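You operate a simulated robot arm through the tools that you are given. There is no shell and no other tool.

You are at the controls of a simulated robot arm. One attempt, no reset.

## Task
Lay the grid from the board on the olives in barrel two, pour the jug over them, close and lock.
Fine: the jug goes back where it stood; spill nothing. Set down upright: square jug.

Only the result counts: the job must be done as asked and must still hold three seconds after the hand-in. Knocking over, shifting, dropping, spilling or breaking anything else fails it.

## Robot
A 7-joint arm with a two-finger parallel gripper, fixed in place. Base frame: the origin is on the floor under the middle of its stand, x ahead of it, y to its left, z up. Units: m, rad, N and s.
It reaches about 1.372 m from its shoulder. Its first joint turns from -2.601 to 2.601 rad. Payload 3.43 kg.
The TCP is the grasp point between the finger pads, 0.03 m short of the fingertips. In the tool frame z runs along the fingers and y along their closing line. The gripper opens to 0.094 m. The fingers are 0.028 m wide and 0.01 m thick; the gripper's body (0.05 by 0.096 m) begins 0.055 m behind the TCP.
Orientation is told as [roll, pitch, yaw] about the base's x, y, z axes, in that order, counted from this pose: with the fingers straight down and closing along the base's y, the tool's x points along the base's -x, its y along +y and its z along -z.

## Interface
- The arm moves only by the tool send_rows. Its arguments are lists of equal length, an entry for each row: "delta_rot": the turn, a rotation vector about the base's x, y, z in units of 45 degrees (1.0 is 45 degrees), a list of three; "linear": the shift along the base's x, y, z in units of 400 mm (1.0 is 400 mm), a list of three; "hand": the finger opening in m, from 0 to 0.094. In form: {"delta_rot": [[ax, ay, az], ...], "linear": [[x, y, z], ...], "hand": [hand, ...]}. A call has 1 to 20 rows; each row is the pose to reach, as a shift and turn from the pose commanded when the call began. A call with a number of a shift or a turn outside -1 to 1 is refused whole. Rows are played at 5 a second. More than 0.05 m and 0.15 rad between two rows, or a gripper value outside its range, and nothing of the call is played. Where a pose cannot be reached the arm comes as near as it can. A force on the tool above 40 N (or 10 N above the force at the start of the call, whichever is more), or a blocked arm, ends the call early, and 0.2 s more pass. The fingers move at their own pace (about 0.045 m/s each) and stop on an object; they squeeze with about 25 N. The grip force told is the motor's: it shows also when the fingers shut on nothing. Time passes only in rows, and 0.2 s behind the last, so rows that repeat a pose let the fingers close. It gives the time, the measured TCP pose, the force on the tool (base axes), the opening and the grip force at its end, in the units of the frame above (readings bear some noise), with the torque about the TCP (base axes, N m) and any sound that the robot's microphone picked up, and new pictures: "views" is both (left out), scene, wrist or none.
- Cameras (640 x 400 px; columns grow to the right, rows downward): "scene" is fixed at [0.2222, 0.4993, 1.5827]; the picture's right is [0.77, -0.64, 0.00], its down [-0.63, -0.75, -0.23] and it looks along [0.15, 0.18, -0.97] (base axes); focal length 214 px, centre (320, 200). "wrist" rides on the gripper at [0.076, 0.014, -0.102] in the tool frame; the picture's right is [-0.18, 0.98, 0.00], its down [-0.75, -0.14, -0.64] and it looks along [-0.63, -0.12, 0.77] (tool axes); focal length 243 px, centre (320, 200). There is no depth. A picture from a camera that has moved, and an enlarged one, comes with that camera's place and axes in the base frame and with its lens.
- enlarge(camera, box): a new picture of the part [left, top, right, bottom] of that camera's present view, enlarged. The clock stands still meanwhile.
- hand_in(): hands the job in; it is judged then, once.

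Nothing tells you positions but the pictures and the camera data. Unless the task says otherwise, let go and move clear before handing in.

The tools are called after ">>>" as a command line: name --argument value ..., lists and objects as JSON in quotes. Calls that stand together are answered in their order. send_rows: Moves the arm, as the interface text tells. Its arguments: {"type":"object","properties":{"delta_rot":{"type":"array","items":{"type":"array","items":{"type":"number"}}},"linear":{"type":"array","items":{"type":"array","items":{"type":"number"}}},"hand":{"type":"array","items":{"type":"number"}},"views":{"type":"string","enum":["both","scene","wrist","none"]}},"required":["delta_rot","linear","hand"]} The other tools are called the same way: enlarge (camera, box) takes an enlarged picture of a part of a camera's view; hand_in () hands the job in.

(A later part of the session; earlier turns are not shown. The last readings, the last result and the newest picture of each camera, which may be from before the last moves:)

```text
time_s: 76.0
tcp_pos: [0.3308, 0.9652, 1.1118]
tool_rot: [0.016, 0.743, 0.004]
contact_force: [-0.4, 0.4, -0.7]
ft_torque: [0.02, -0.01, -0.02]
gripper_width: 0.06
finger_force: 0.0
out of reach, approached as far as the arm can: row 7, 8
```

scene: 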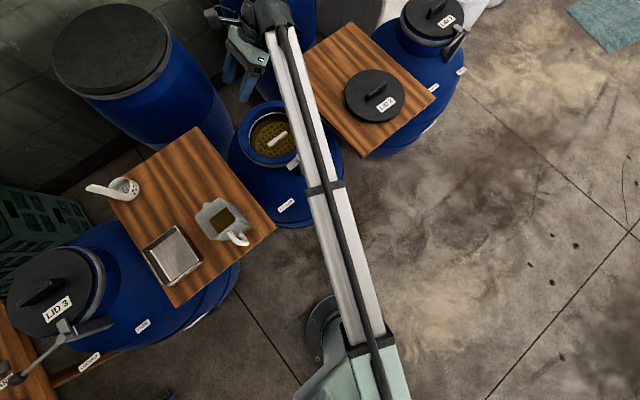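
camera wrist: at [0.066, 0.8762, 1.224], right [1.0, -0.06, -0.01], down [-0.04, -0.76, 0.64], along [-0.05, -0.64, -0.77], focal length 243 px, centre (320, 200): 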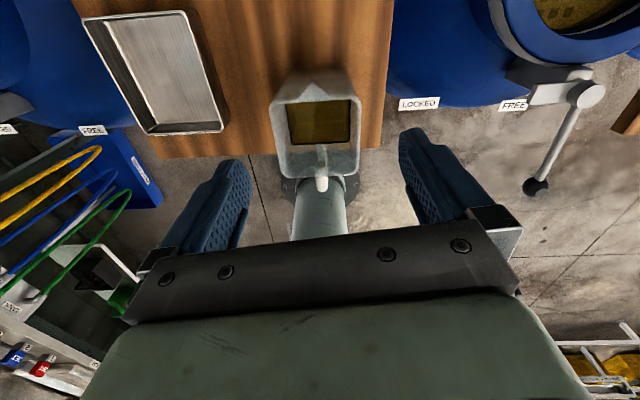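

The tilt toward +x reaches 43° at this height. I lower to about z = 1.03 and try to tilt further.

>>> send_rows --delta_rot '[[0, 0, 0], [0, 0, 0], [0, 0, 0], [0, 0.1, 0], [0, 0.2, 0], [0, 0.3, 0], [0, 0.4, 0], [0, 0.5, 0], [0, 0.6, 0], [0, 0.7, 0]]' --linear '[[0, -0.03, -0.07], [0, -0.06, -0.14], [0, -0.06, -0.2], [0, -0.06, -0.2], [0, -0.06, -0.2], [0, -0.06, -0.2], [0, -0.06, -0.2], [0, -0.06, -0.2], [0, -0.06, -0.2], [0, -0.06, -0.2]]' --hand '[0.06, 0.06, 0.06, 0.06, 0.06, 0.06, 0.06, 0.06, 0.06, 0.06]' --views "scene"

```text
time_s: 78.2
tcp_pos: [0.3171, 0.9475, 1.0287]
tool_rot: [0.03, 1.295, 0.013]
contact_force: [0.3, 0.1, -0.1]
ft_torque: [0.0, 0.01, -0.01]
gripper_width: 0.06
finger_force: 0.0
out of reach, approached as far as the arm can: row 6, 7, 8, 9, 10
```

scene: 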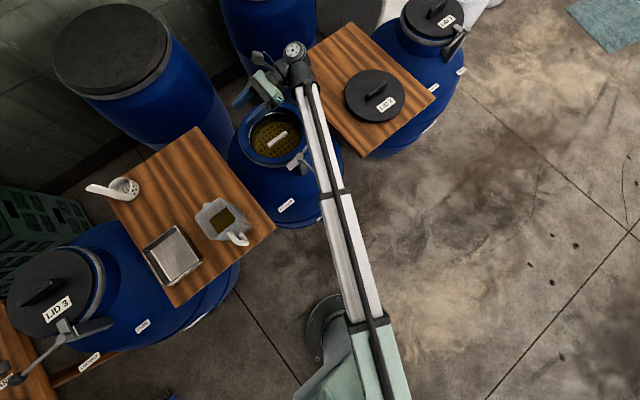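

At z ≈ 1.03 a 74° tilt is reached at the edge of reach. I test swinging the pour direction by -45° (hand nearer the base) with the same tilt, to see whether that is more comfortable.

>>> send_rows --delta_rot '[[0, 0, -0.125], [0, 0, -0.25], [0, 0, -0.375], [0, 0, -0.5], [0, 0, -0.625], [0, 0, -0.75], [0, 0, -0.875], [0, 0, -1.0]]' --linear '[[0.02, 0, 0], [0.04, 0, 0], [0.06, 0, 0], [0.08, 0, 0], [0.1, 0, 0], [0.12, 0, 0], [0.14, 0, 0], [0.16, 0, 0]]' --hand '[0.06, 0.06, 0.06, 0.06, 0.06, 0.06, 0.06, 0.06]' --views "scene"

```text
time_s: 80.0
tcp_pos: [0.3812, 0.947, 1.0286]
tool_rot: [0.003, 1.295, -0.772]
contact_force: [0.2, 0.3, -0.1]
ft_torque: [0.0, 0.01, 0.04]
gripper_width: 0.0598
finger_force: 0.1
```

scene: 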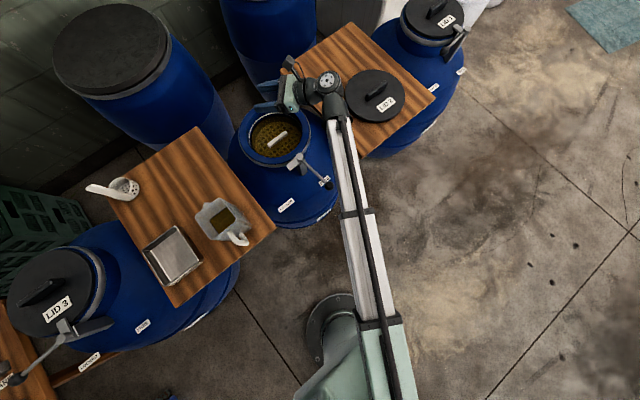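

That pose is comfortable. I test a further 20° of tilt for emptying the jug.

>>> send_rows --delta_rot '[[0.09, 0.09, 0], [0.18, 0.18, 0], [0.27, 0.27, 0], [0.33, 0.33, 0]]' --linear '[[0, 0, 0], [0, 0, 0], [0, 0, 0], [0, 0, 0]]' --hand '[0.06, 0.06, 0.06, 0.06]' --views "scene"

```text
time_s: 81.0
tcp_pos: [0.3802, 0.9476, 1.0279]
tool_rot: [3.09, 1.477, 2.314]
contact_force: [0.1, 0.2, -0.4]
ft_torque: [-0.04, 0.0, -0.01]
gripper_width: 0.0602
finger_force: 0.1
```

scene: 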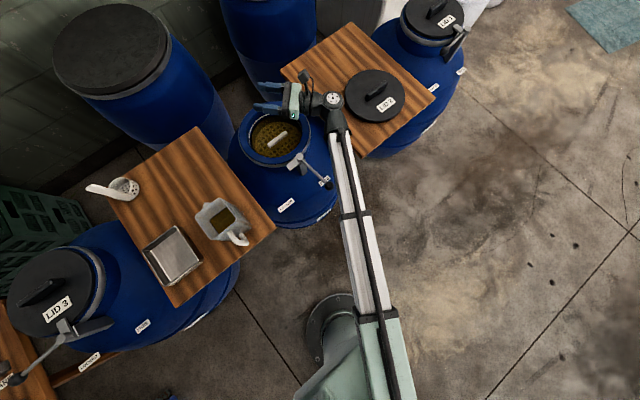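

The full range is reachable, so the plan is set: pinch the jug's -x wall with fingers tilted about 20°, carry it, turn it so the spout points (+x, -y), and tilt to about 105° over the mouth. I now bring the hand back to upright.

>>> send_rows --delta_rot '[[-0.093, -0.093, 0], [-0.186, -0.186, 0], [-0.28, -0.28, 0], [-0.373, -0.373, 0], [-0.466, -0.466, 0], [-0.56, -0.56, 0], [-0.653, -0.653, 0], [-0.746, -0.746, 0]]' --linear '[[0, 0, 0.03], [0, 0, 0.06], [0, 0, 0.09], [0, 0, 0.12], [0, 0, 0.15], [0, 0, 0.15], [0, 0, 0.15], [0, 0, 0.15]]' --hand '[0.06, 0.06, 0.06, 0.06, 0.06, 0.06, 0.06, 0.06]' --views "none"

>>> send_rows --delta_rot '[[-0.093, -0.093, 0], [-0.186, -0.186, 0], [-0.28, -0.28, 0], [-0.373, -0.373, 0], [-0.466, -0.466, 0], [-0.56, -0.56, 0], [-0.653, -0.653, 0], [-0.746, -0.746, 0]]' --linear '[[0, 0, 0], [0, 0, 0], [0, 0, 0], [0, 0, 0], [0, 0, 0], [0, 0, 0], [0, 0, 0], [0, 0, 0]]' --hand '[0.06, 0.06, 0.06, 0.06, 0.06, 0.06, 0.06, 0.06]' --views "none"

```text
time_s: 82.8
tcp_pos: [0.3825, 0.9482, 1.0877]
tool_rot: [-0.008, 0.832, -0.78]
contact_force: [0.1, 0.4, -0.3]
ft_torque: [-0.02, -0.01, 0.01]
gripper_width: 0.06
finger_force: 0.1
```

```text
time_s: 84.5
tcp_pos: [0.3814, 0.9481, 1.0892]
tool_rot: [-0.011, 0.002, -0.781]
contact_force: [-0.1, -0.4, -0.5]
ft_torque: [-0.01, 0.01, 0.0]
gripper_width: 0.0603
finger_force: 0.1
```

Upright at yaw -45°. I quickly test the carrying tilt (-20° the other way) here, since the jug will arrive in that pose.

>>> send_rows --delta_rot '[[-0.1, -0.1, 0], [-0.2, -0.2, 0], [-0.314, -0.314, 0]]' --linear '[[-0.03, -0.03, 0], [-0.06, -0.06, 0], [-0.08, -0.08, 0]]' --hand '[0.06, 0.06, 0.06]' --views "none"

>>> send_rows --delta_rot '[[0, 0, 0.125], [0, 0, 0.25], [0, 0, 0.375], [0, 0, 0.5], [0, 0, 0.625], [0, 0, 0.75], [0, 0, 0.875], [0, 0, 1.0]]' --linear '[[-0.05, -0.02, 0], [-0.1, -0.04, 0], [-0.15, -0.06, 0], [-0.2, -0.08, 0], [-0.25, -0.1, 0], [-0.3, -0.1, 0], [-0.35, -0.1, 0], [-0.4, -0.1, 0]]' --hand '[0.06, 0.06, 0.06, 0.06, 0.06, 0.06, 0.06, 0.06]' --views "none"

>>> send_rows --delta_rot '[[0, 0, 0.125], [0, 0, 0.25], [0, 0, 0.375], [0, 0, 0.5], [0, 0, 0.625], [0, 0, 0.75], [0, 0, 0.875], [0, 0, 1.0]]' --linear '[[-0.05, -0.03, 0], [-0.1, -0.06, 0], [-0.15, -0.09, 0], [-0.2, -0.12, 0], [-0.25, -0.15, 0], [-0.3, -0.18, 0], [-0.35, -0.2, 0], [-0.4, -0.2, 0]]' --hand '[0.06, 0.06, 0.06, 0.06, 0.06, 0.06, 0.06, 0.06]' --views "scene"

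```text
time_s: 85.3
tcp_pos: [0.3502, 0.9153, 1.088]
tool_rot: [-0.012, -0.344, -0.782]
contact_force: [-0.1, -0.8, -0.2]
ft_torque: [0.01, 0.0, 0.0]
gripper_width: 0.06
finger_force: 0.0
```

```text
time_s: 87.2
tcp_pos: [0.189, 0.8752, 1.0887]
tool_rot: [-0.011, -0.344, 0.005]
contact_force: [0.2, 0.7, -0.3]
ft_torque: [-0.01, 0.01, -0.02]
gripper_width: 0.0598
finger_force: 0.0
```

```text
time_s: 89.0
tcp_pos: [0.0292, 0.7965, 1.0876]
tool_rot: [-0.011, -0.343, 0.79]
contact_force: [-0.1, 0.5, 0.2]
ft_torque: [0.0, -0.02, 0.0]
gripper_width: 0.0601
finger_force: 0.1
```

scene: 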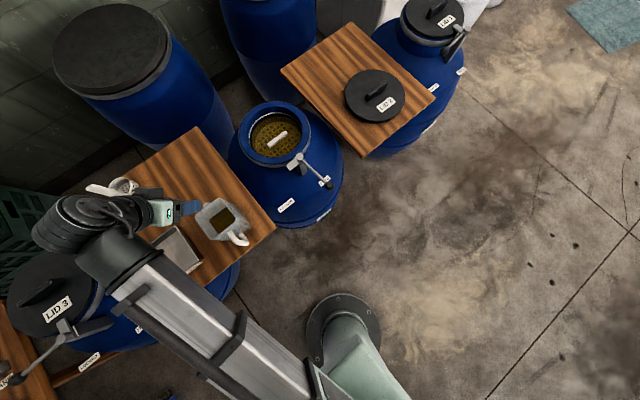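

The whole carrying path is reachable (I just traversed it backwards). I finish turning to yaw 90° above the jug's -x wall, keeping the 20° tilt.

>>> send_rows --delta_rot '[[0, 0, 0.125], [0, 0, 0.25], [0, 0, 0.375], [0, 0, 0.5], [0, 0, 0.625], [0, 0, 0.75], [0, 0, 0.875], [0, 0, 1.0]]' --linear '[[-0.005, -0.013, 0], [-0.01, -0.026, 0], [-0.016, -0.04, 0], [-0.021, -0.053, 0], [-0.026, -0.066, 0], [-0.032, -0.08, 0], [-0.037, -0.092, 0], [-0.042, -0.105, 0]]' --hand '[0.05, 0.05, 0.05, 0.05, 0.05, 0.05, 0.05, 0.05]' --views "both"

>>> enlarge --camera "scene" --box '[150, 160, 270, 260]'

```text
time_s: 90.8
tcp_pos: [0.013, 0.7528, 1.0884]
tool_rot: [-0.013, -0.344, 1.575]
contact_force: [0.4, -0.7, 0.2]
ft_torque: [0.0, -0.04, 0.02]
gripper_width: 0.05
finger_force: 0.0
camera wrist: at [-0.0018, 0.6473, 1.1585], right [-0.98, 0.17, 0.05], down [0.13, 0.49, 0.86], along [0.12, 0.85, -0.51], focal length 243 px, centre (320, 200)
```

scene: 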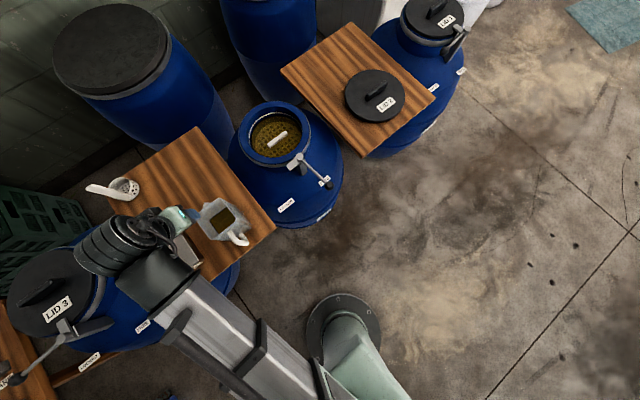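
wrist: 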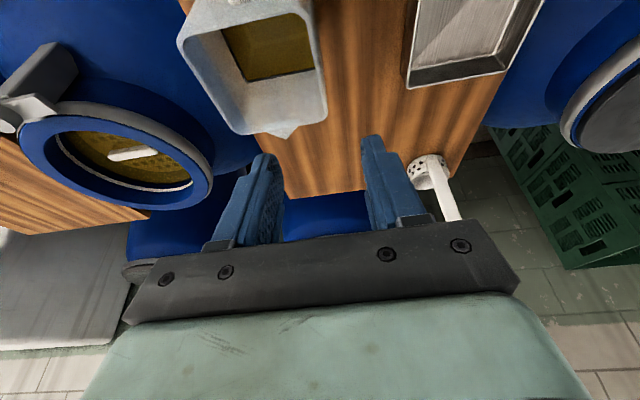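

```text
4.00 times, centred on (210, 210) of scene
camera zoom: at [0.2222, 0.4993, 1.5827], right [0.77, -0.64, 0.0], down [-0.63, -0.75, -0.23], along [0.15, 0.18, -0.97], focal length 858 px, centre (760, 160)
```

zoom: 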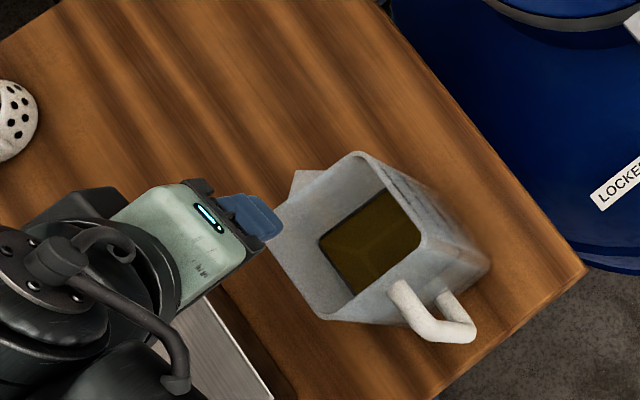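

The wall of the jug lies between the fingers in the wrist view. I zoom to check its exact place relative to the fingers.

>>> enlarge --camera "wrist" --box '[240, 0, 400, 200]'

```text
2.00 times, centred on (320, 100) of wrist
camera zoom: at [-0.0018, 0.6473, 1.1585], right [-0.98, 0.17, 0.05], down [0.13, 0.49, 0.86], along [0.12, 0.85, -0.51], focal length 485 px, centre (320, 400)
```

zoom: 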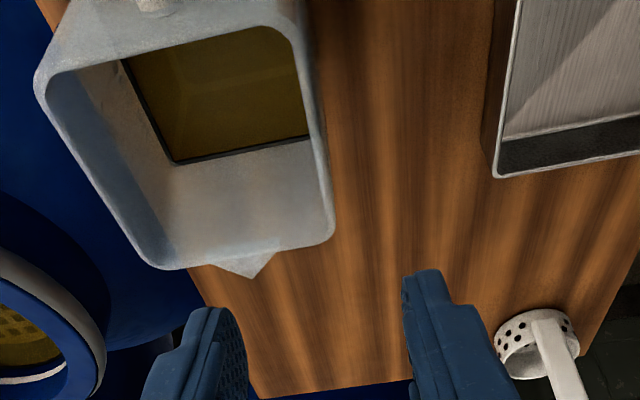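

The -x wall is at about x = 0.0085–0.0125, so I centre on x = 0.0105 and lower gradually with one finger inside and one outside, checking halfway.

>>> send_rows --delta_rot '[[0, 0, 0], [0, 0, 0], [0, 0, 0], [0, 0, 0], [0, 0, 0]]' --linear '[[-0.003, 0.0, -0.05], [-0.006, 0.0, -0.1], [-0.006, 0.003, -0.15], [-0.006, 0.005, -0.19], [-0.006, 0.005, -0.2]]' --hand '[0.05, 0.05, 0.05, 0.05, 0.05]' --views "both"

>>> enlarge --camera "wrist" --box '[200, 0, 440, 220]'

>>> enlarge --camera "scene" --box '[160, 170, 260, 255]'

```text
time_s: 92.0
tcp_pos: [0.0103, 0.756, 1.0089]
tool_rot: [-0.013, -0.345, 1.575]
contact_force: [-0.7, -0.1, 0.0]
ft_torque: [0.01, 0.01, -0.02]
gripper_width: 0.0498
finger_force: 0.0
camera wrist: at [-0.0046, 0.6495, 1.0786], right [-0.98, 0.17, 0.05], down [0.13, 0.49, 0.86], along [0.12, 0.85, -0.51], focal length 243 px, centre (320, 200)
```

scene: 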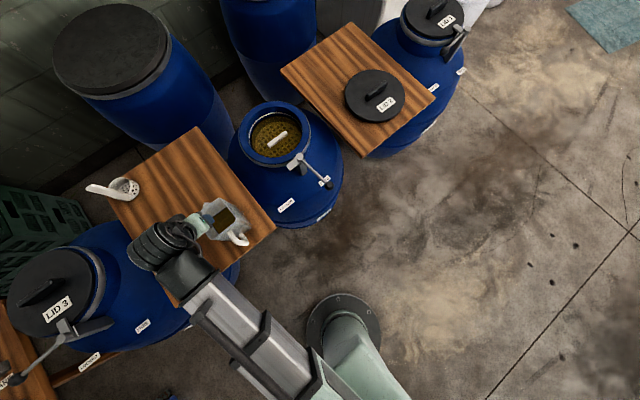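
wrist: 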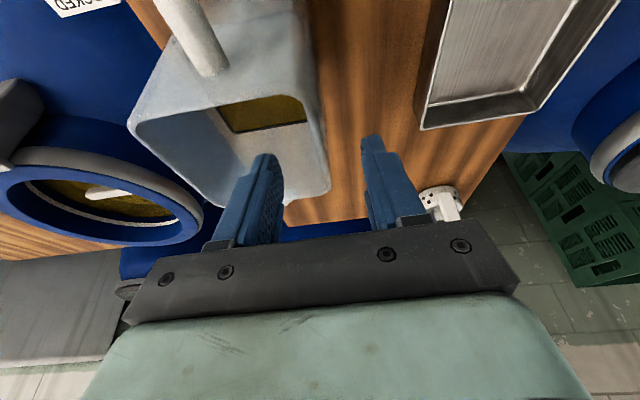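

```text
1.82 times, centred on (320, 110) of wrist
camera zoom: at [-0.0046, 0.6495, 1.0786], right [-0.98, 0.17, 0.05], down [0.13, 0.49, 0.86], along [0.12, 0.85, -0.51], focal length 441 px, centre (320, 364)
```

zoom: 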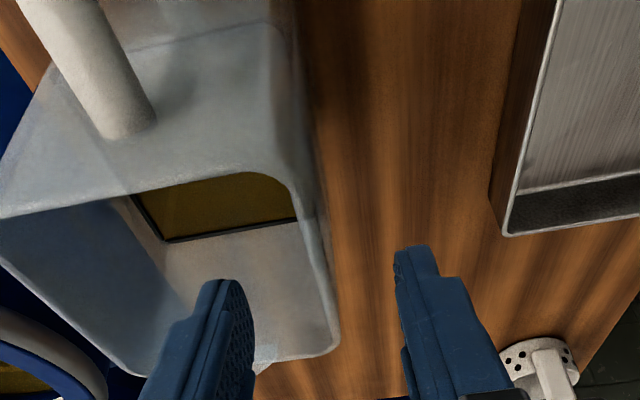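

```text
4.71 times, centred on (210, 212) of scene
camera zoom: at [0.2222, 0.4993, 1.5827], right [0.77, -0.64, 0.0], down [-0.63, -0.75, -0.23], along [0.15, 0.18, -0.97], focal length 1009 px, centre (838, 141)
```

zoom: 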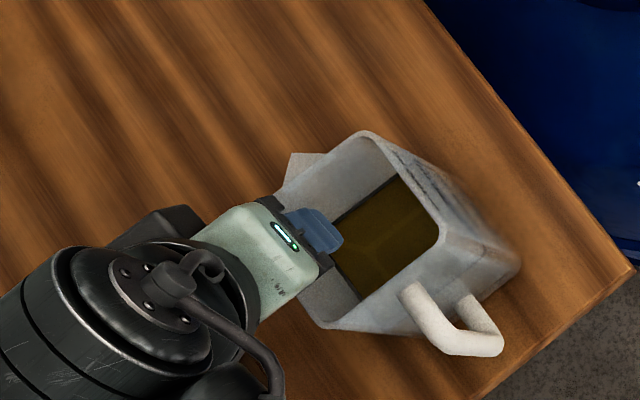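

The wall is centred between the open fingers. I lower another 5 cm along the same line.

>>> send_rows --delta_rot '[[0, 0, 0], [0, 0, 0], [0, 0, 0], [0, 0, 0], [0, 0, 0], [0, 0, 0]]' --linear '[[0, 0, -0.025], [0, 0, -0.05], [0, 0, -0.075], [0, 0, -0.1], [0, 0, -0.125], [0, 0, -0.125]]' --hand '[0.05, 0.05, 0.05, 0.05, 0.05, 0.05]' --views "both"

>>> enlarge --camera "wrist" --box '[200, 0, 440, 240]'

>>> enlarge --camera "scene" --box '[160, 170, 260, 255]'

```text
time_s: 93.3
tcp_pos: [0.0108, 0.7559, 0.9577]
tool_rot: [-0.013, -0.345, 1.573]
contact_force: [0.1, -0.9, -0.8]
ft_torque: [0.0, 0.01, 0.0]
gripper_width: 0.0501
finger_force: 0.1
camera wrist: at [-0.0042, 0.6497, 1.0281], right [-0.98, 0.17, 0.05], down [0.13, 0.49, 0.86], along [0.12, 0.85, -0.51], focal length 243 px, centre (320, 200)
```

scene: 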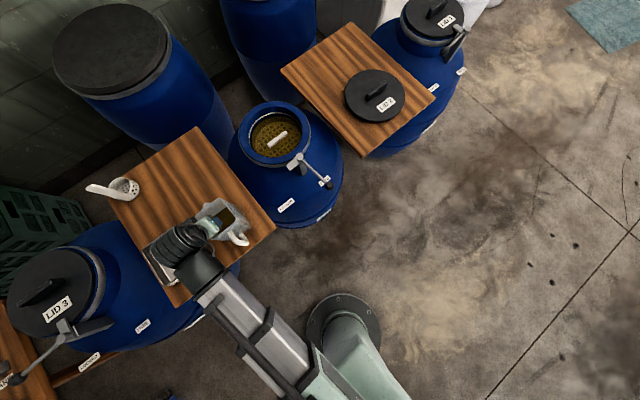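
wrist: 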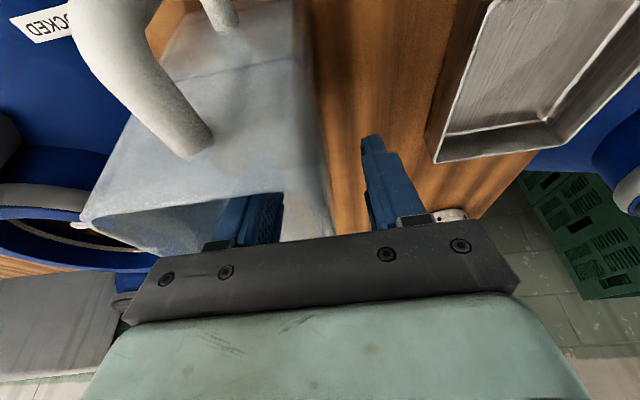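

```text
1.67 times, centred on (320, 120) of wrist
camera zoom: at [-0.0042, 0.6497, 1.0281], right [-0.98, 0.17, 0.05], down [0.13, 0.49, 0.86], along [0.12, 0.85, -0.51], focal length 404 px, centre (320, 333)
```

zoom: 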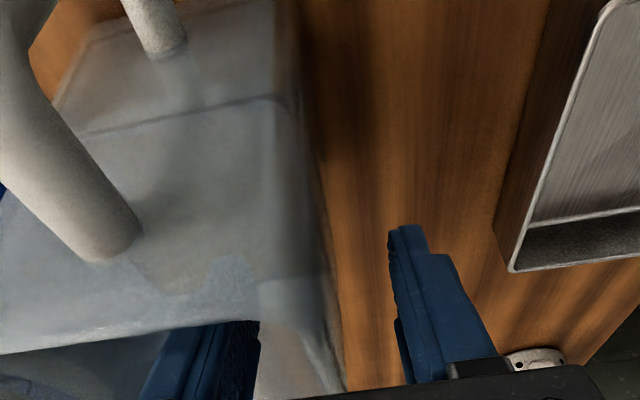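

```text
4.71 times, centred on (210, 212) of scene
camera zoom: at [0.2222, 0.4993, 1.5827], right [0.77, -0.64, 0.0], down [-0.63, -0.75, -0.23], along [0.15, 0.18, -0.97], focal length 1009 px, centre (838, 141)
```

zoom: 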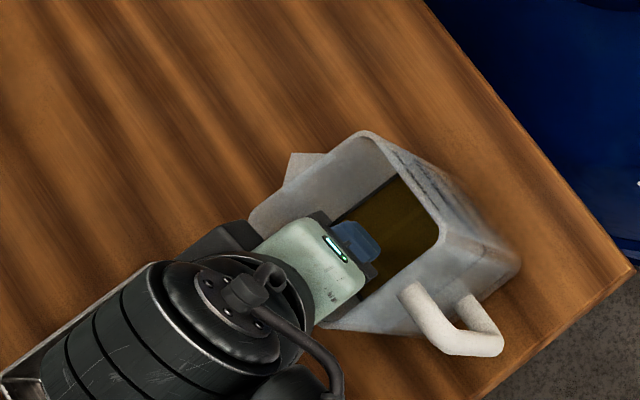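

One finger is inside and one outside with no contact. I go 6 mm deeper and close on the wall, holding still to let the grip build.

>>> send_rows --delta_rot '[[0, 0, 0], [0, 0, 0], [0, 0, 0], [0, 0, 0], [0, 0, 0], [0, 0, 0], [0, 0, 0], [0, 0, 0], [0, 0, 0]]' --linear '[[0, 0, -0.008], [0, 0, -0.015], [0, 0, -0.015], [0, 0, -0.015], [0, 0, -0.015], [0, 0, -0.015], [0, 0, -0.015], [0, 0, -0.015], [0, 0, -0.015]]' --hand '[0.05, 0.045, 0.035, 0.025, 0.018, 0.012, 0.006, 0.0, 0.0]' --views "both"

>>> enlarge --camera "scene" --box '[160, 170, 260, 255]'

```text
time_s: 95.3
tcp_pos: [0.0089, 0.7553, 0.9528]
tool_rot: [-0.01, -0.343, 1.574]
contact_force: [-2.7, -0.6, 0.6]
ft_torque: [0.03, 0.61, 0.0]
gripper_width: 0.0086
finger_force: 25.1
camera wrist: at [-0.0044, 0.6495, 1.0229], right [-0.98, 0.17, 0.05], down [0.13, 0.49, 0.86], along [0.12, 0.85, -0.51], focal length 243 px, centre (320, 200)
```

scene: 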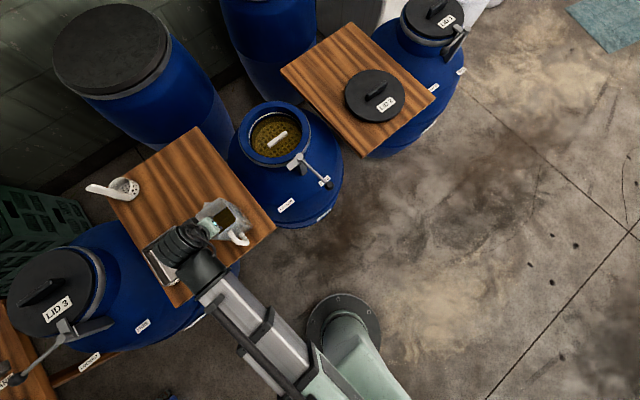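
wrist: 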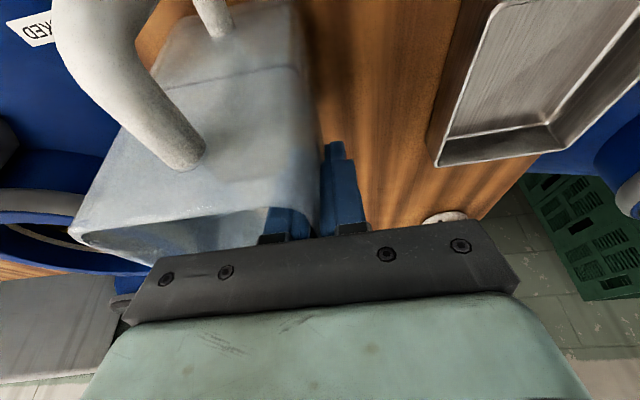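

```text
4.71 times, centred on (210, 212) of scene
camera zoom: at [0.2222, 0.4993, 1.5827], right [0.77, -0.64, 0.0], down [-0.63, -0.75, -0.23], along [0.15, 0.18, -0.97], focal length 1009 px, centre (838, 141)
```

zoom: 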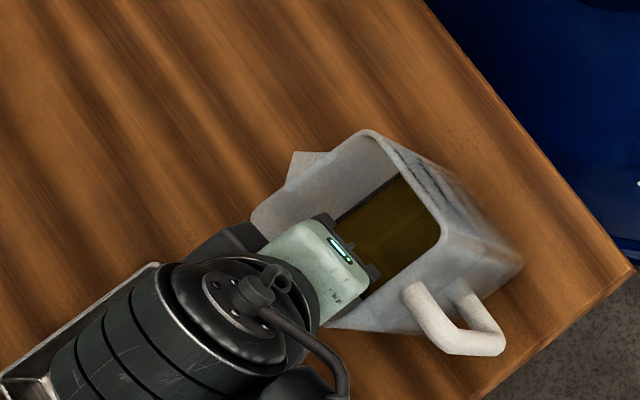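

The grip is on the wall (8.6 mm with full force). I lift slowly by about 1 cm and check that the jug follows and stays level.

>>> send_rows --delta_rot '[[0, 0, 0], [0, 0, 0], [0, 0, 0], [0, 0, 0], [0, 0, 0], [0, 0, 0]]' --linear '[[0, 0, 0.003], [0, 0, 0.007], [0, 0, 0.012], [0, 0, 0.018], [0, 0, 0.025], [0, 0, 0.025]]' --hand '[0, 0, 0, 0, 0, 0]' --views "both"

>>> enlarge --camera "scene" --box '[160, 170, 260, 255]'

>>> enlarge --camera "wrist" --box '[60, 0, 400, 260]'

```text
time_s: 96.8
tcp_pos: [0.0102, 0.7562, 0.9627]
tool_rot: [-0.012, -0.344, 1.573]
contact_force: [0.5, 0.1, -6.9]
ft_torque: [0.07, 0.3, 0.0]
gripper_width: 0.0084
finger_force: 25.1
camera wrist: at [-0.0044, 0.6493, 1.0328], right [-0.98, 0.17, 0.05], down [0.13, 0.49, 0.86], along [0.12, 0.85, -0.51], focal length 243 px, centre (320, 200)
```

scene: 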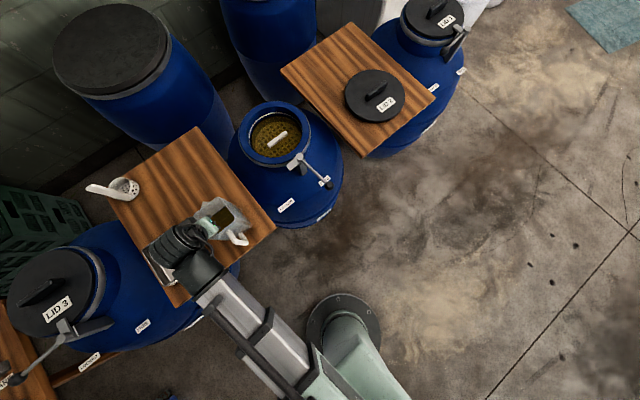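
wrist: 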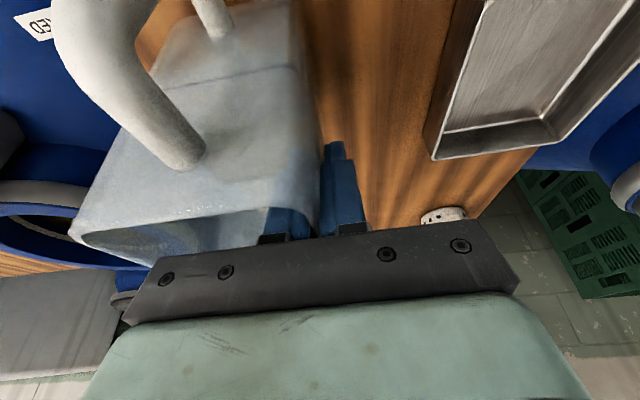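

```text
4.71 times, centred on (210, 212) of scene
camera zoom: at [0.2222, 0.4993, 1.5827], right [0.77, -0.64, 0.0], down [-0.63, -0.75, -0.23], along [0.15, 0.18, -0.97], focal length 1009 px, centre (838, 141)
```

zoom: 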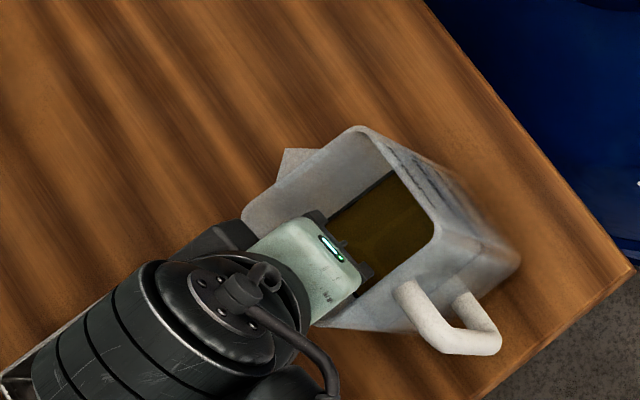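

```text
1.54 times, centred on (230, 130) of wrist
camera zoom: at [-0.0044, 0.6493, 1.0328], right [-0.98, 0.17, 0.05], down [0.13, 0.49, 0.86], along [0.12, 0.85, -0.51], focal length 373 px, centre (458, 308)
```

zoom: 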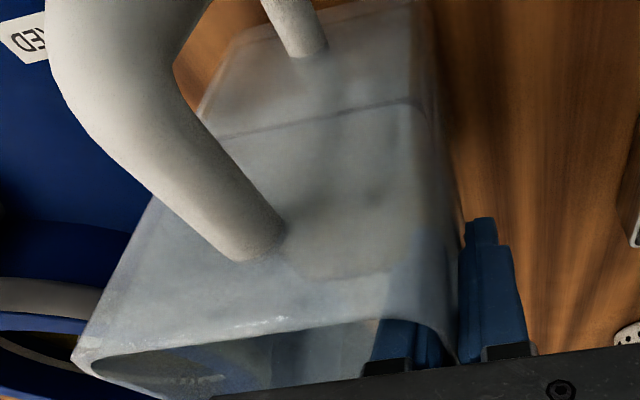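

The force (6.9 N) and torque match the whole jug hanging freely from the wall. I keep lifting slowly to clear height and check again.

>>> send_rows --delta_rot '[[0, 0, 0], [0, 0, 0], [0, 0, 0], [0, 0, 0], [0, 0, 0], [0, 0, 0], [0, 0, 0], [0, 0, 0]]' --linear '[[0, 0, 0.005], [0, 0, 0.013], [0, 0, 0.025], [0, 0, 0.04], [0, 0, 0.055], [0, 0, 0.068], [0, 0, 0.075], [0, 0, 0.075]]' --hand '[0, 0, 0, 0, 0, 0, 0, 0]' --views "both"

>>> enlarge --camera "scene" --box '[160, 170, 260, 255]'

>>> enlarge --camera "wrist" --box '[60, 0, 400, 260]'

```text
time_s: 98.5
tcp_pos: [0.0099, 0.7551, 0.992]
tool_rot: [-0.011, -0.345, 1.573]
contact_force: [-0.2, 0.2, -6.7]
ft_torque: [0.1, 0.29, 0.0]
gripper_width: 0.0084
finger_force: 25.4
camera wrist: at [-0.0041, 0.6494, 1.0626], right [-0.98, 0.17, 0.05], down [0.13, 0.49, 0.86], along [0.12, 0.85, -0.51], focal length 243 px, centre (320, 200)
```

scene: 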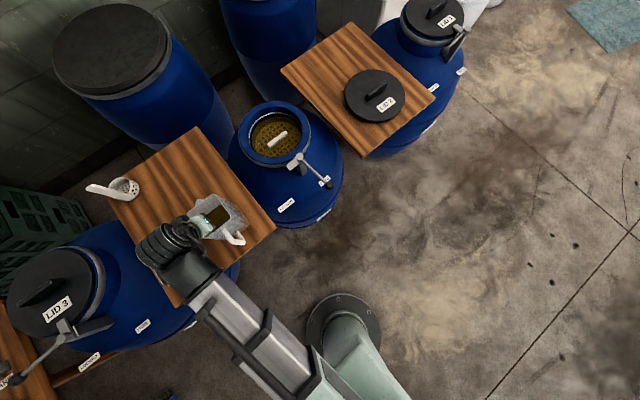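
wrist: 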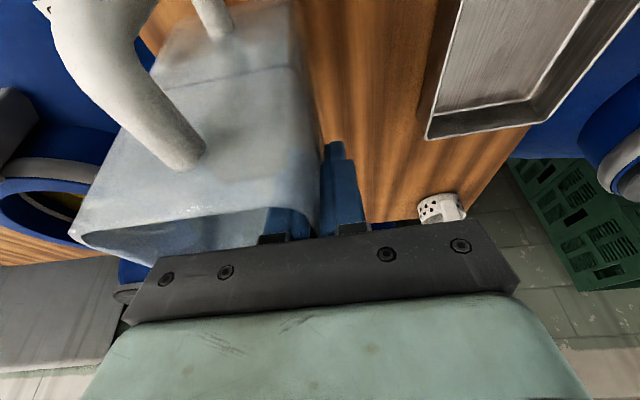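

```text
4.71 times, centred on (210, 212) of scene
camera zoom: at [0.2222, 0.4993, 1.5827], right [0.77, -0.64, 0.0], down [-0.63, -0.75, -0.23], along [0.15, 0.18, -0.97], focal length 1009 px, centre (838, 141)
```

zoom: 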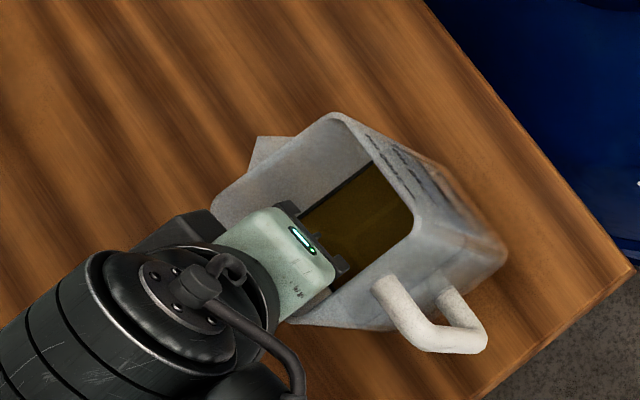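

```text
1.54 times, centred on (230, 130) of wrist
camera zoom: at [-0.0041, 0.6494, 1.0626], right [-0.98, 0.17, 0.05], down [0.13, 0.49, 0.86], along [0.12, 0.85, -0.51], focal length 373 px, centre (458, 308)
```

zoom: 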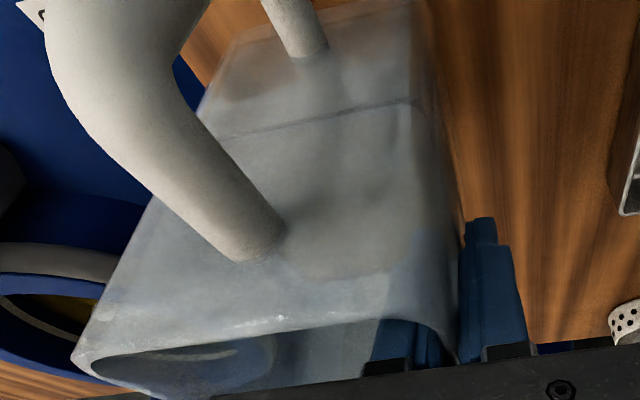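

The jug hangs steady and level. I raise it to z ≈ 1.09 and then begin carrying it along the rehearsed path with slow turns.

>>> send_rows --delta_rot '[[0, 0, 0], [0, 0, 0], [0, 0, 0], [0, 0, 0], [0, 0, 0], [0, 0, 0], [0, 0, 0], [0, 0, 0], [0, 0, 0]]' --linear '[[0, 0, 0.01], [0, 0, 0.03], [0, 0, 0.06], [0, 0, 0.1], [0, 0, 0.14], [0, 0, 0.18], [0, 0, 0.215], [0, 0, 0.235], [0, 0, 0.245]]' --hand '[0, 0, 0, 0, 0, 0, 0, 0, 0]' --views "none"

>>> send_rows --delta_rot '[[0, 0, -0.02], [0, 0, -0.06], [0, 0, -0.11], [0, 0, -0.17], [0, 0, -0.23], [0, 0, -0.29], [0, 0, -0.35], [0, 0, -0.41], [0, 0, -0.47], [0, 0, -0.53], [0, 0, -0.59], [0, 0, -0.65], [0, 0, -0.71], [0, 0, -0.77], [0, 0, -0.83], [0, 0, -0.89], [0, 0, -0.94], [0, 0, -0.975], [0, 0, -0.99], [0, 0, -1.0]]' --linear '[[0.001, 0.002, 0], [0.003, 0.006, 0], [0.005, 0.011, 0], [0.008, 0.018, 0], [0.011, 0.024, 0], [0.014, 0.03, 0], [0.017, 0.036, 0], [0.02, 0.043, 0], [0.023, 0.05, 0], [0.026, 0.055, 0], [0.029, 0.06, 0], [0.032, 0.067, 0], [0.035, 0.073, 0], [0.038, 0.08, 0], [0.041, 0.087, 0], [0.044, 0.093, 0], [0.046, 0.098, 0], [0.047, 0.102, 0], [0.048, 0.104, 0], [0.048, 0.105, 0]]' --hand '[0, 0, 0, 0, 0, 0, 0, 0, 0, 0, 0, 0, 0, 0, 0, 0, 0, 0, 0, 0]' --views "both"

```text
time_s: 100.5
tcp_pos: [0.0098, 0.757, 1.0896]
tool_rot: [-0.013, -0.344, 1.574]
contact_force: [-0.1, 0.6, -7.1]
ft_torque: [0.05, 0.29, 0.0]
gripper_width: 0.0087
finger_force: 25.1
```

```text
time_s: 104.8
tcp_pos: [0.0295, 0.7982, 1.0896]
tool_rot: [-0.013, -0.345, 0.789]
contact_force: [-1.0, 0.4, -5.8]
ft_torque: [0.25, 0.14, 0.03]
gripper_width: 0.0085
finger_force: 24.8
camera wrist: at [-0.0558, 0.7331, 1.1609], right [-0.57, 0.82, 0.05], down [0.44, 0.26, 0.86], along [0.69, 0.52, -0.51], focal length 243 px, centre (320, 200)
```

scene: 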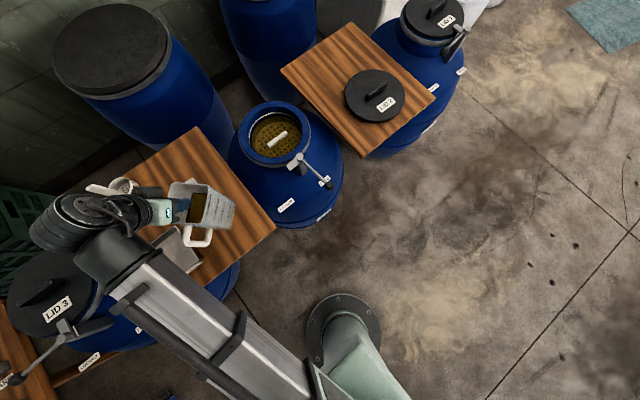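
wrist: 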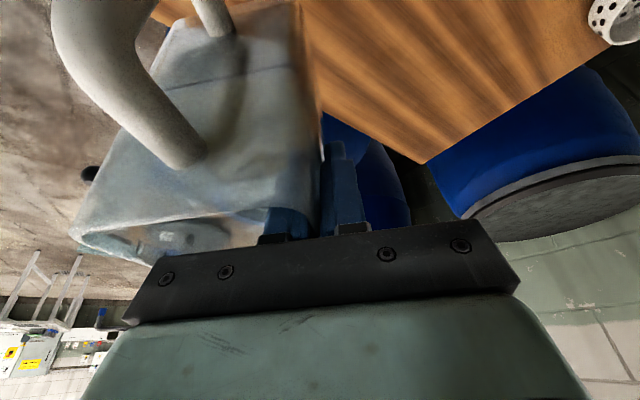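

The jug rides level and its pose in the grip is unchanged. I continue along the path to yaw 0 near (0.19, 0.875).

>>> send_rows --delta_rot '[[0, 0, -0.02], [0, 0, -0.06], [0, 0, -0.11], [0, 0, -0.17], [0, 0, -0.23], [0, 0, -0.29], [0, 0, -0.35], [0, 0, -0.41], [0, 0, -0.47], [0, 0, -0.53], [0, 0, -0.59], [0, 0, -0.65], [0, 0, -0.71], [0, 0, -0.77], [0, 0, -0.83], [0, 0, -0.89], [0, 0, -0.94], [0, 0, -0.975], [0, 0, -0.99], [0, 0, -1.0]]' --linear '[[0.008, 0.004, 0], [0.024, 0.012, 0], [0.044, 0.021, 0], [0.068, 0.033, 0], [0.092, 0.044, 0], [0.116, 0.056, 0], [0.14, 0.068, 0], [0.164, 0.079, 0], [0.188, 0.091, 0], [0.212, 0.102, 0], [0.236, 0.114, 0], [0.26, 0.125, 0], [0.284, 0.137, 0], [0.308, 0.149, 0], [0.332, 0.16, 0], [0.356, 0.172, 0], [0.376, 0.181, 0], [0.39, 0.188, 0], [0.396, 0.191, 0], [0.4, 0.193, 0]]' --hand '[0, 0, 0, 0, 0, 0, 0, 0, 0, 0, 0, 0, 0, 0, 0, 0, 0, 0, 0, 0]' --views "scene"

>>> send_rows --delta_rot '[[0, 0, -0.02], [0, 0, -0.06], [0, 0, -0.11], [0, 0, -0.17], [0, 0, -0.23], [0, 0, -0.29], [0, 0, -0.35], [0, 0, -0.41], [0, 0, -0.47], [0, 0, -0.53], [0, 0, -0.59], [0, 0, -0.65], [0, 0, -0.71], [0, 0, -0.77], [0, 0, -0.83], [0, 0, -0.89], [0, 0, -0.94], [0, 0, -0.975], [0, 0, -0.99], [0, 0, -1.0]]' --linear '[[0.008, 0.003, 0], [0.024, 0.008, 0], [0.044, 0.014, 0], [0.068, 0.02, 0], [0.092, 0.028, 0], [0.116, 0.035, 0], [0.14, 0.042, 0], [0.164, 0.05, 0], [0.188, 0.056, 0], [0.212, 0.063, 0], [0.236, 0.07, 0], [0.26, 0.078, 0], [0.284, 0.085, 0], [0.308, 0.09, 0], [0.332, 0.1, 0], [0.356, 0.107, 0], [0.376, 0.113, 0], [0.39, 0.117, 0], [0.396, 0.119, 0], [0.4, 0.12, 0]]' --hand '[0, 0, 0, 0, 0, 0, 0, 0, 0, 0, 0, 0, 0, 0, 0, 0, 0, 0, 0, 0]' --views "both"

```text
time_s: 109.0
tcp_pos: [0.1892, 0.8748, 1.0898]
tool_rot: [-0.014, -0.345, 0.004]
contact_force: [0.2, -0.3, -6.5]
ft_torque: [0.26, -0.06, 0.03]
gripper_width: 0.0084
finger_force: 25.4
```

scene: 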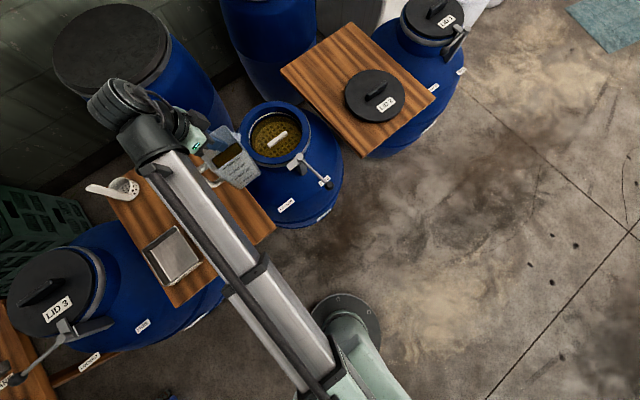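

```text
time_s: 113.2
tcp_pos: [0.3495, 0.9224, 1.09]
tool_rot: [-0.014, -0.342, -0.782]
contact_force: [0.4, 0.4, -6.5]
ft_torque: [0.17, -0.27, 0.01]
gripper_width: 0.0085
finger_force: 24.8
camera wrist: at [0.2855, 1.0087, 1.1602], right [0.82, 0.57, 0.05], down [0.26, -0.44, 0.86], along [0.51, -0.69, -0.51], focal length 243 px, centre (320, 200)
```

scene: 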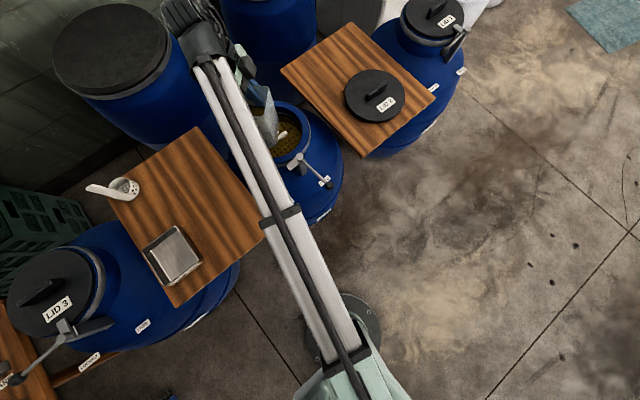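
wrist: 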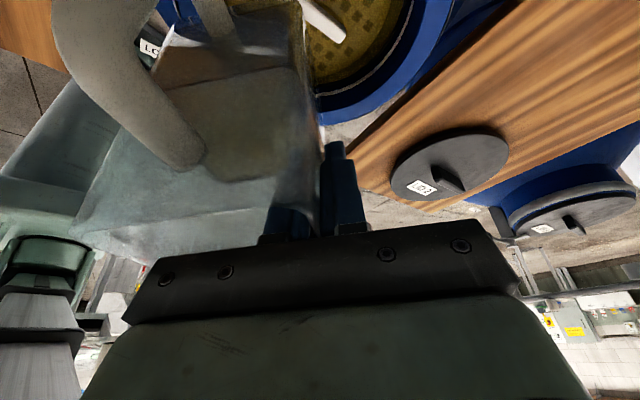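

The jug is above the mouth with the spout toward (+x, -y), still full and steady. I tilt slowly to 45° (no flow is expected before about 60°) while easing outward so the spout ends over the mouth.

>>> send_rows --delta_rot '[[0.02, 0.02, 0], [0.06, 0.06, 0], [0.1, 0.101, 0], [0.145, 0.146, 0], [0.19, 0.191, 0], [0.235, 0.237, 0], [0.28, 0.282, 0], [0.325, 0.327, 0], [0.37, 0.373, 0], [0.415, 0.418, 0], [0.46, 0.463, 0], [0.505, 0.508, 0], [0.55, 0.554, 0], [0.595, 0.599, 0], [0.635, 0.639, 0], [0.67, 0.675, 0], [0.695, 0.7, 0], [0.705, 0.71, 0]]' --linear '[[0, 0.004, 0], [0, 0.012, 0], [-0.001, 0.022, 0], [-0.001, 0.032, 0], [-0.002, 0.042, 0], [-0.002, 0.052, 0], [-0.002, 0.062, -0.005], [-0.003, 0.072, -0.012], [-0.003, 0.082, -0.02], [-0.003, 0.092, -0.028], [-0.004, 0.102, -0.036], [-0.004, 0.112, -0.044], [-0.005, 0.122, -0.052], [-0.005, 0.132, -0.06], [-0.006, 0.141, -0.066], [-0.006, 0.149, -0.071], [-0.006, 0.154, -0.074], [-0.006, 0.1565, -0.075]]' --hand '[0, 0, 0, 0, 0, 0, 0, 0, 0, 0, 0, 0, 0, 0, 0, 0, 0, 0]' --views "both"

>>> enlarge --camera "scene" --box '[220, 60, 360, 180]'

```text
time_s: 117.0
tcp_pos: [0.3472, 0.9853, 1.0586]
tool_rot: [-0.01, 0.442, -0.782]
contact_force: [1.1, 0.0, -6.7]
ft_torque: [0.01, -0.42, 0.01]
gripper_width: 0.0086
finger_force: 24.9
camera wrist: at [0.3409, 1.0142, 1.1848], right [0.81, 0.58, -0.09], down [0.58, -0.77, 0.26], along [0.08, -0.26, -0.96], focal length 243 px, centre (320, 200)
```

scene: 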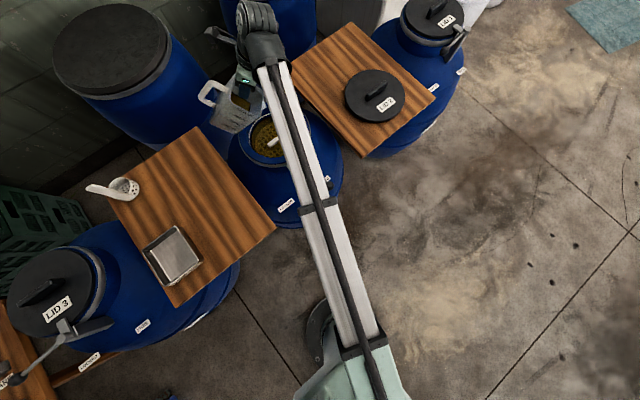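
wrist: 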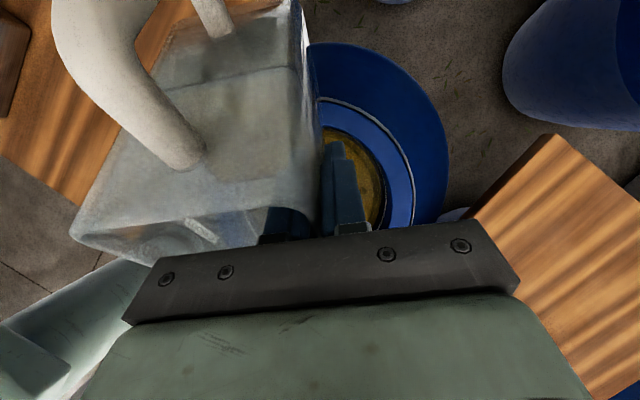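

```text
3.33 times, centred on (290, 120) of scene
camera zoom: at [0.2222, 0.4993, 1.5827], right [0.77, -0.64, 0.0], down [-0.63, -0.75, -0.23], along [0.15, 0.18, -0.97], focal length 715 px, centre (420, 467)
```

zoom: 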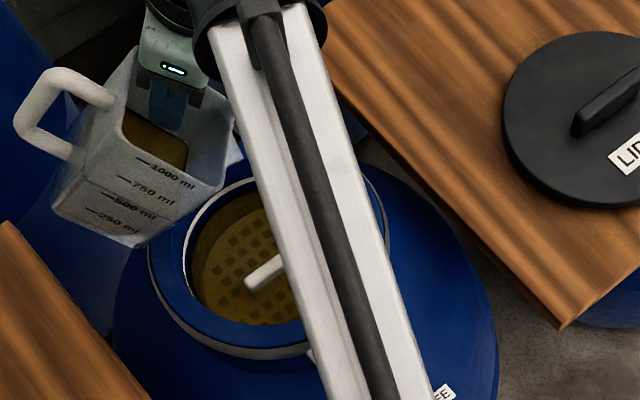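

The jug is at 45° with the brine still inside and the spout right over the mouth centre. I tilt on slowly to about 63° while lowering the spout nearer the mouth.

>>> send_rows --delta_rot '[[0.028, 0.028, 0], [0.06, 0.06, 0], [0.092, 0.093, 0], [0.124, 0.125, 0], [0.156, 0.157, 0], [0.188, 0.189, 0], [0.22, 0.222, 0], [0.25, 0.252, 0], [0.282, 0.284, 0]]' --linear '[[0.0005, 0.004, -0.01], [0.001, 0.008, -0.02], [0.0015, 0.012, -0.032], [0.002, 0.016, -0.044], [0.0025, 0.02, -0.056], [0.003, 0.024, -0.068], [0.0035, 0.028, -0.08], [0.004, 0.033, -0.09], [0.0045, 0.037, -0.0965]]' --hand '[0, 0, 0, 0, 0, 0, 0, 0, 0]' --views "both"

>>> enlarge --camera "scene" --box '[220, 60, 360, 180]'

```text
time_s: 119.0
tcp_pos: [0.3486, 1.0013, 1.0199]
tool_rot: [-0.014, 0.759, -0.782]
contact_force: [-0.2, -0.5, -6.7]
ft_torque: [0.0, -0.46, 0.01]
gripper_width: 0.0084
finger_force: 24.5
camera wrist: at [0.3707, 1.0009, 1.1482], right [0.78, 0.61, -0.13], down [0.61, -0.79, -0.05], along [-0.14, -0.04, -0.99], focal length 243 px, centre (320, 200)
```

scene: 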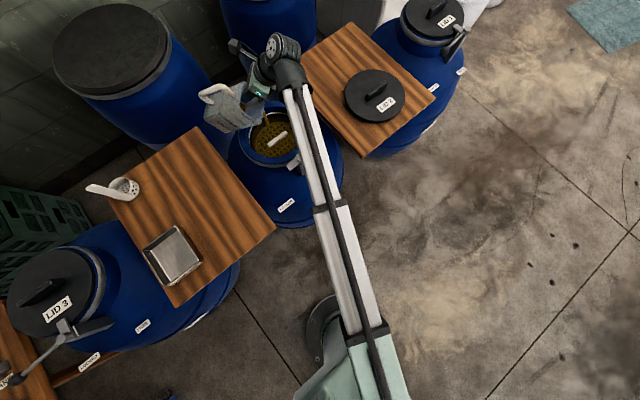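
wrist: 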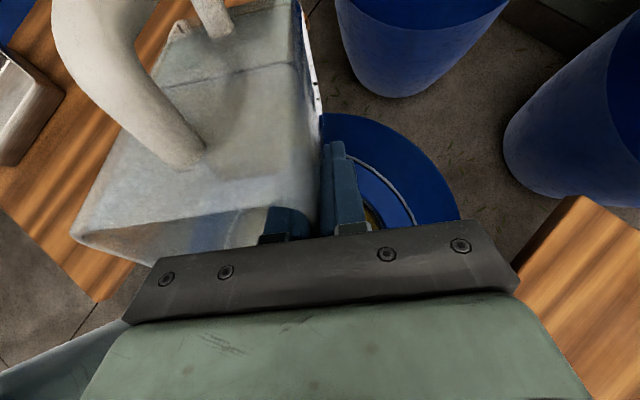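

```text
3.33 times, centred on (290, 120) of scene
camera zoom: at [0.2222, 0.4993, 1.5827], right [0.77, -0.64, 0.0], down [-0.63, -0.75, -0.23], along [0.15, 0.18, -0.97], focal length 715 px, centre (420, 467)
```

zoom: 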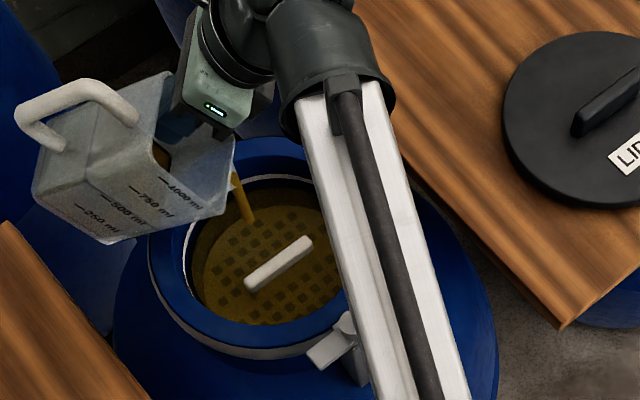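

Brine is now flowing in a thin stream from the spout into the mouth. I tilt on slowly and shift the spout a little toward the centre.

>>> send_rows --delta_rot '[[0.0235, 0.0236, 0], [0.047, 0.0473, 0], [0.07, 0.071, 0], [0.094, 0.0946, 0], [0.117, 0.118, 0], [0.141, 0.142, 0], [0.164, 0.1655, 0], [0.188, 0.189, 0], [0.211, 0.213, 0], [0.235, 0.2365, 0], [0.235, 0.2365, 0]]' --linear '[[0.0045, -0.0042, 0.001], [0.009, -0.0085, 0.002], [0.0135, -0.0127, 0.004], [0.018, -0.017, 0.005], [0.0225, -0.021, 0.006], [0.027, -0.0255, 0.008], [0.0315, -0.03, 0.009], [0.036, -0.034, 0.01], [0.04, -0.038, 0.012], [0.045, -0.0425, 0.0128], [0.045, -0.0425, 0.0128]]' --hand '[0, 0, 0, 0, 0, 0, 0, 0, 0, 0, 0]' --views "scene"

>>> enlarge --camera "scene" --box '[220, 60, 360, 180]'

```text
time_s: 121.3
tcp_pos: [0.367, 0.9834, 1.0269]
tool_rot: [-0.012, 1.017, -0.78]
contact_force: [-0.2, 0.0, -2.9]
ft_torque: [-0.03, -0.25, 0.0]
gripper_width: 0.0081
finger_force: 24.9
```

scene: 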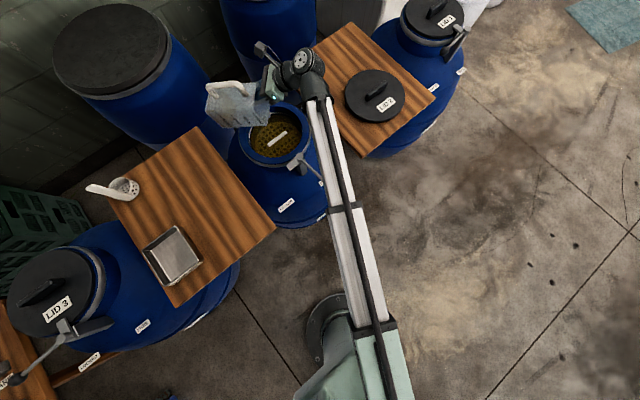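

```text
3.33 times, centred on (290, 120) of scene
camera zoom: at [0.2222, 0.4993, 1.5827], right [0.77, -0.64, 0.0], down [-0.63, -0.75, -0.23], along [0.15, 0.18, -0.97], focal length 715 px, centre (420, 467)
```

zoom: 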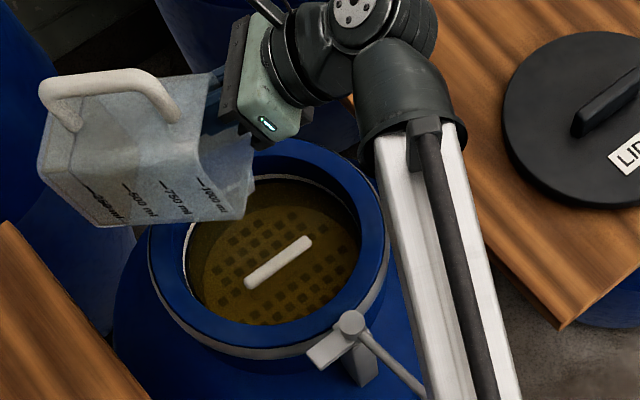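

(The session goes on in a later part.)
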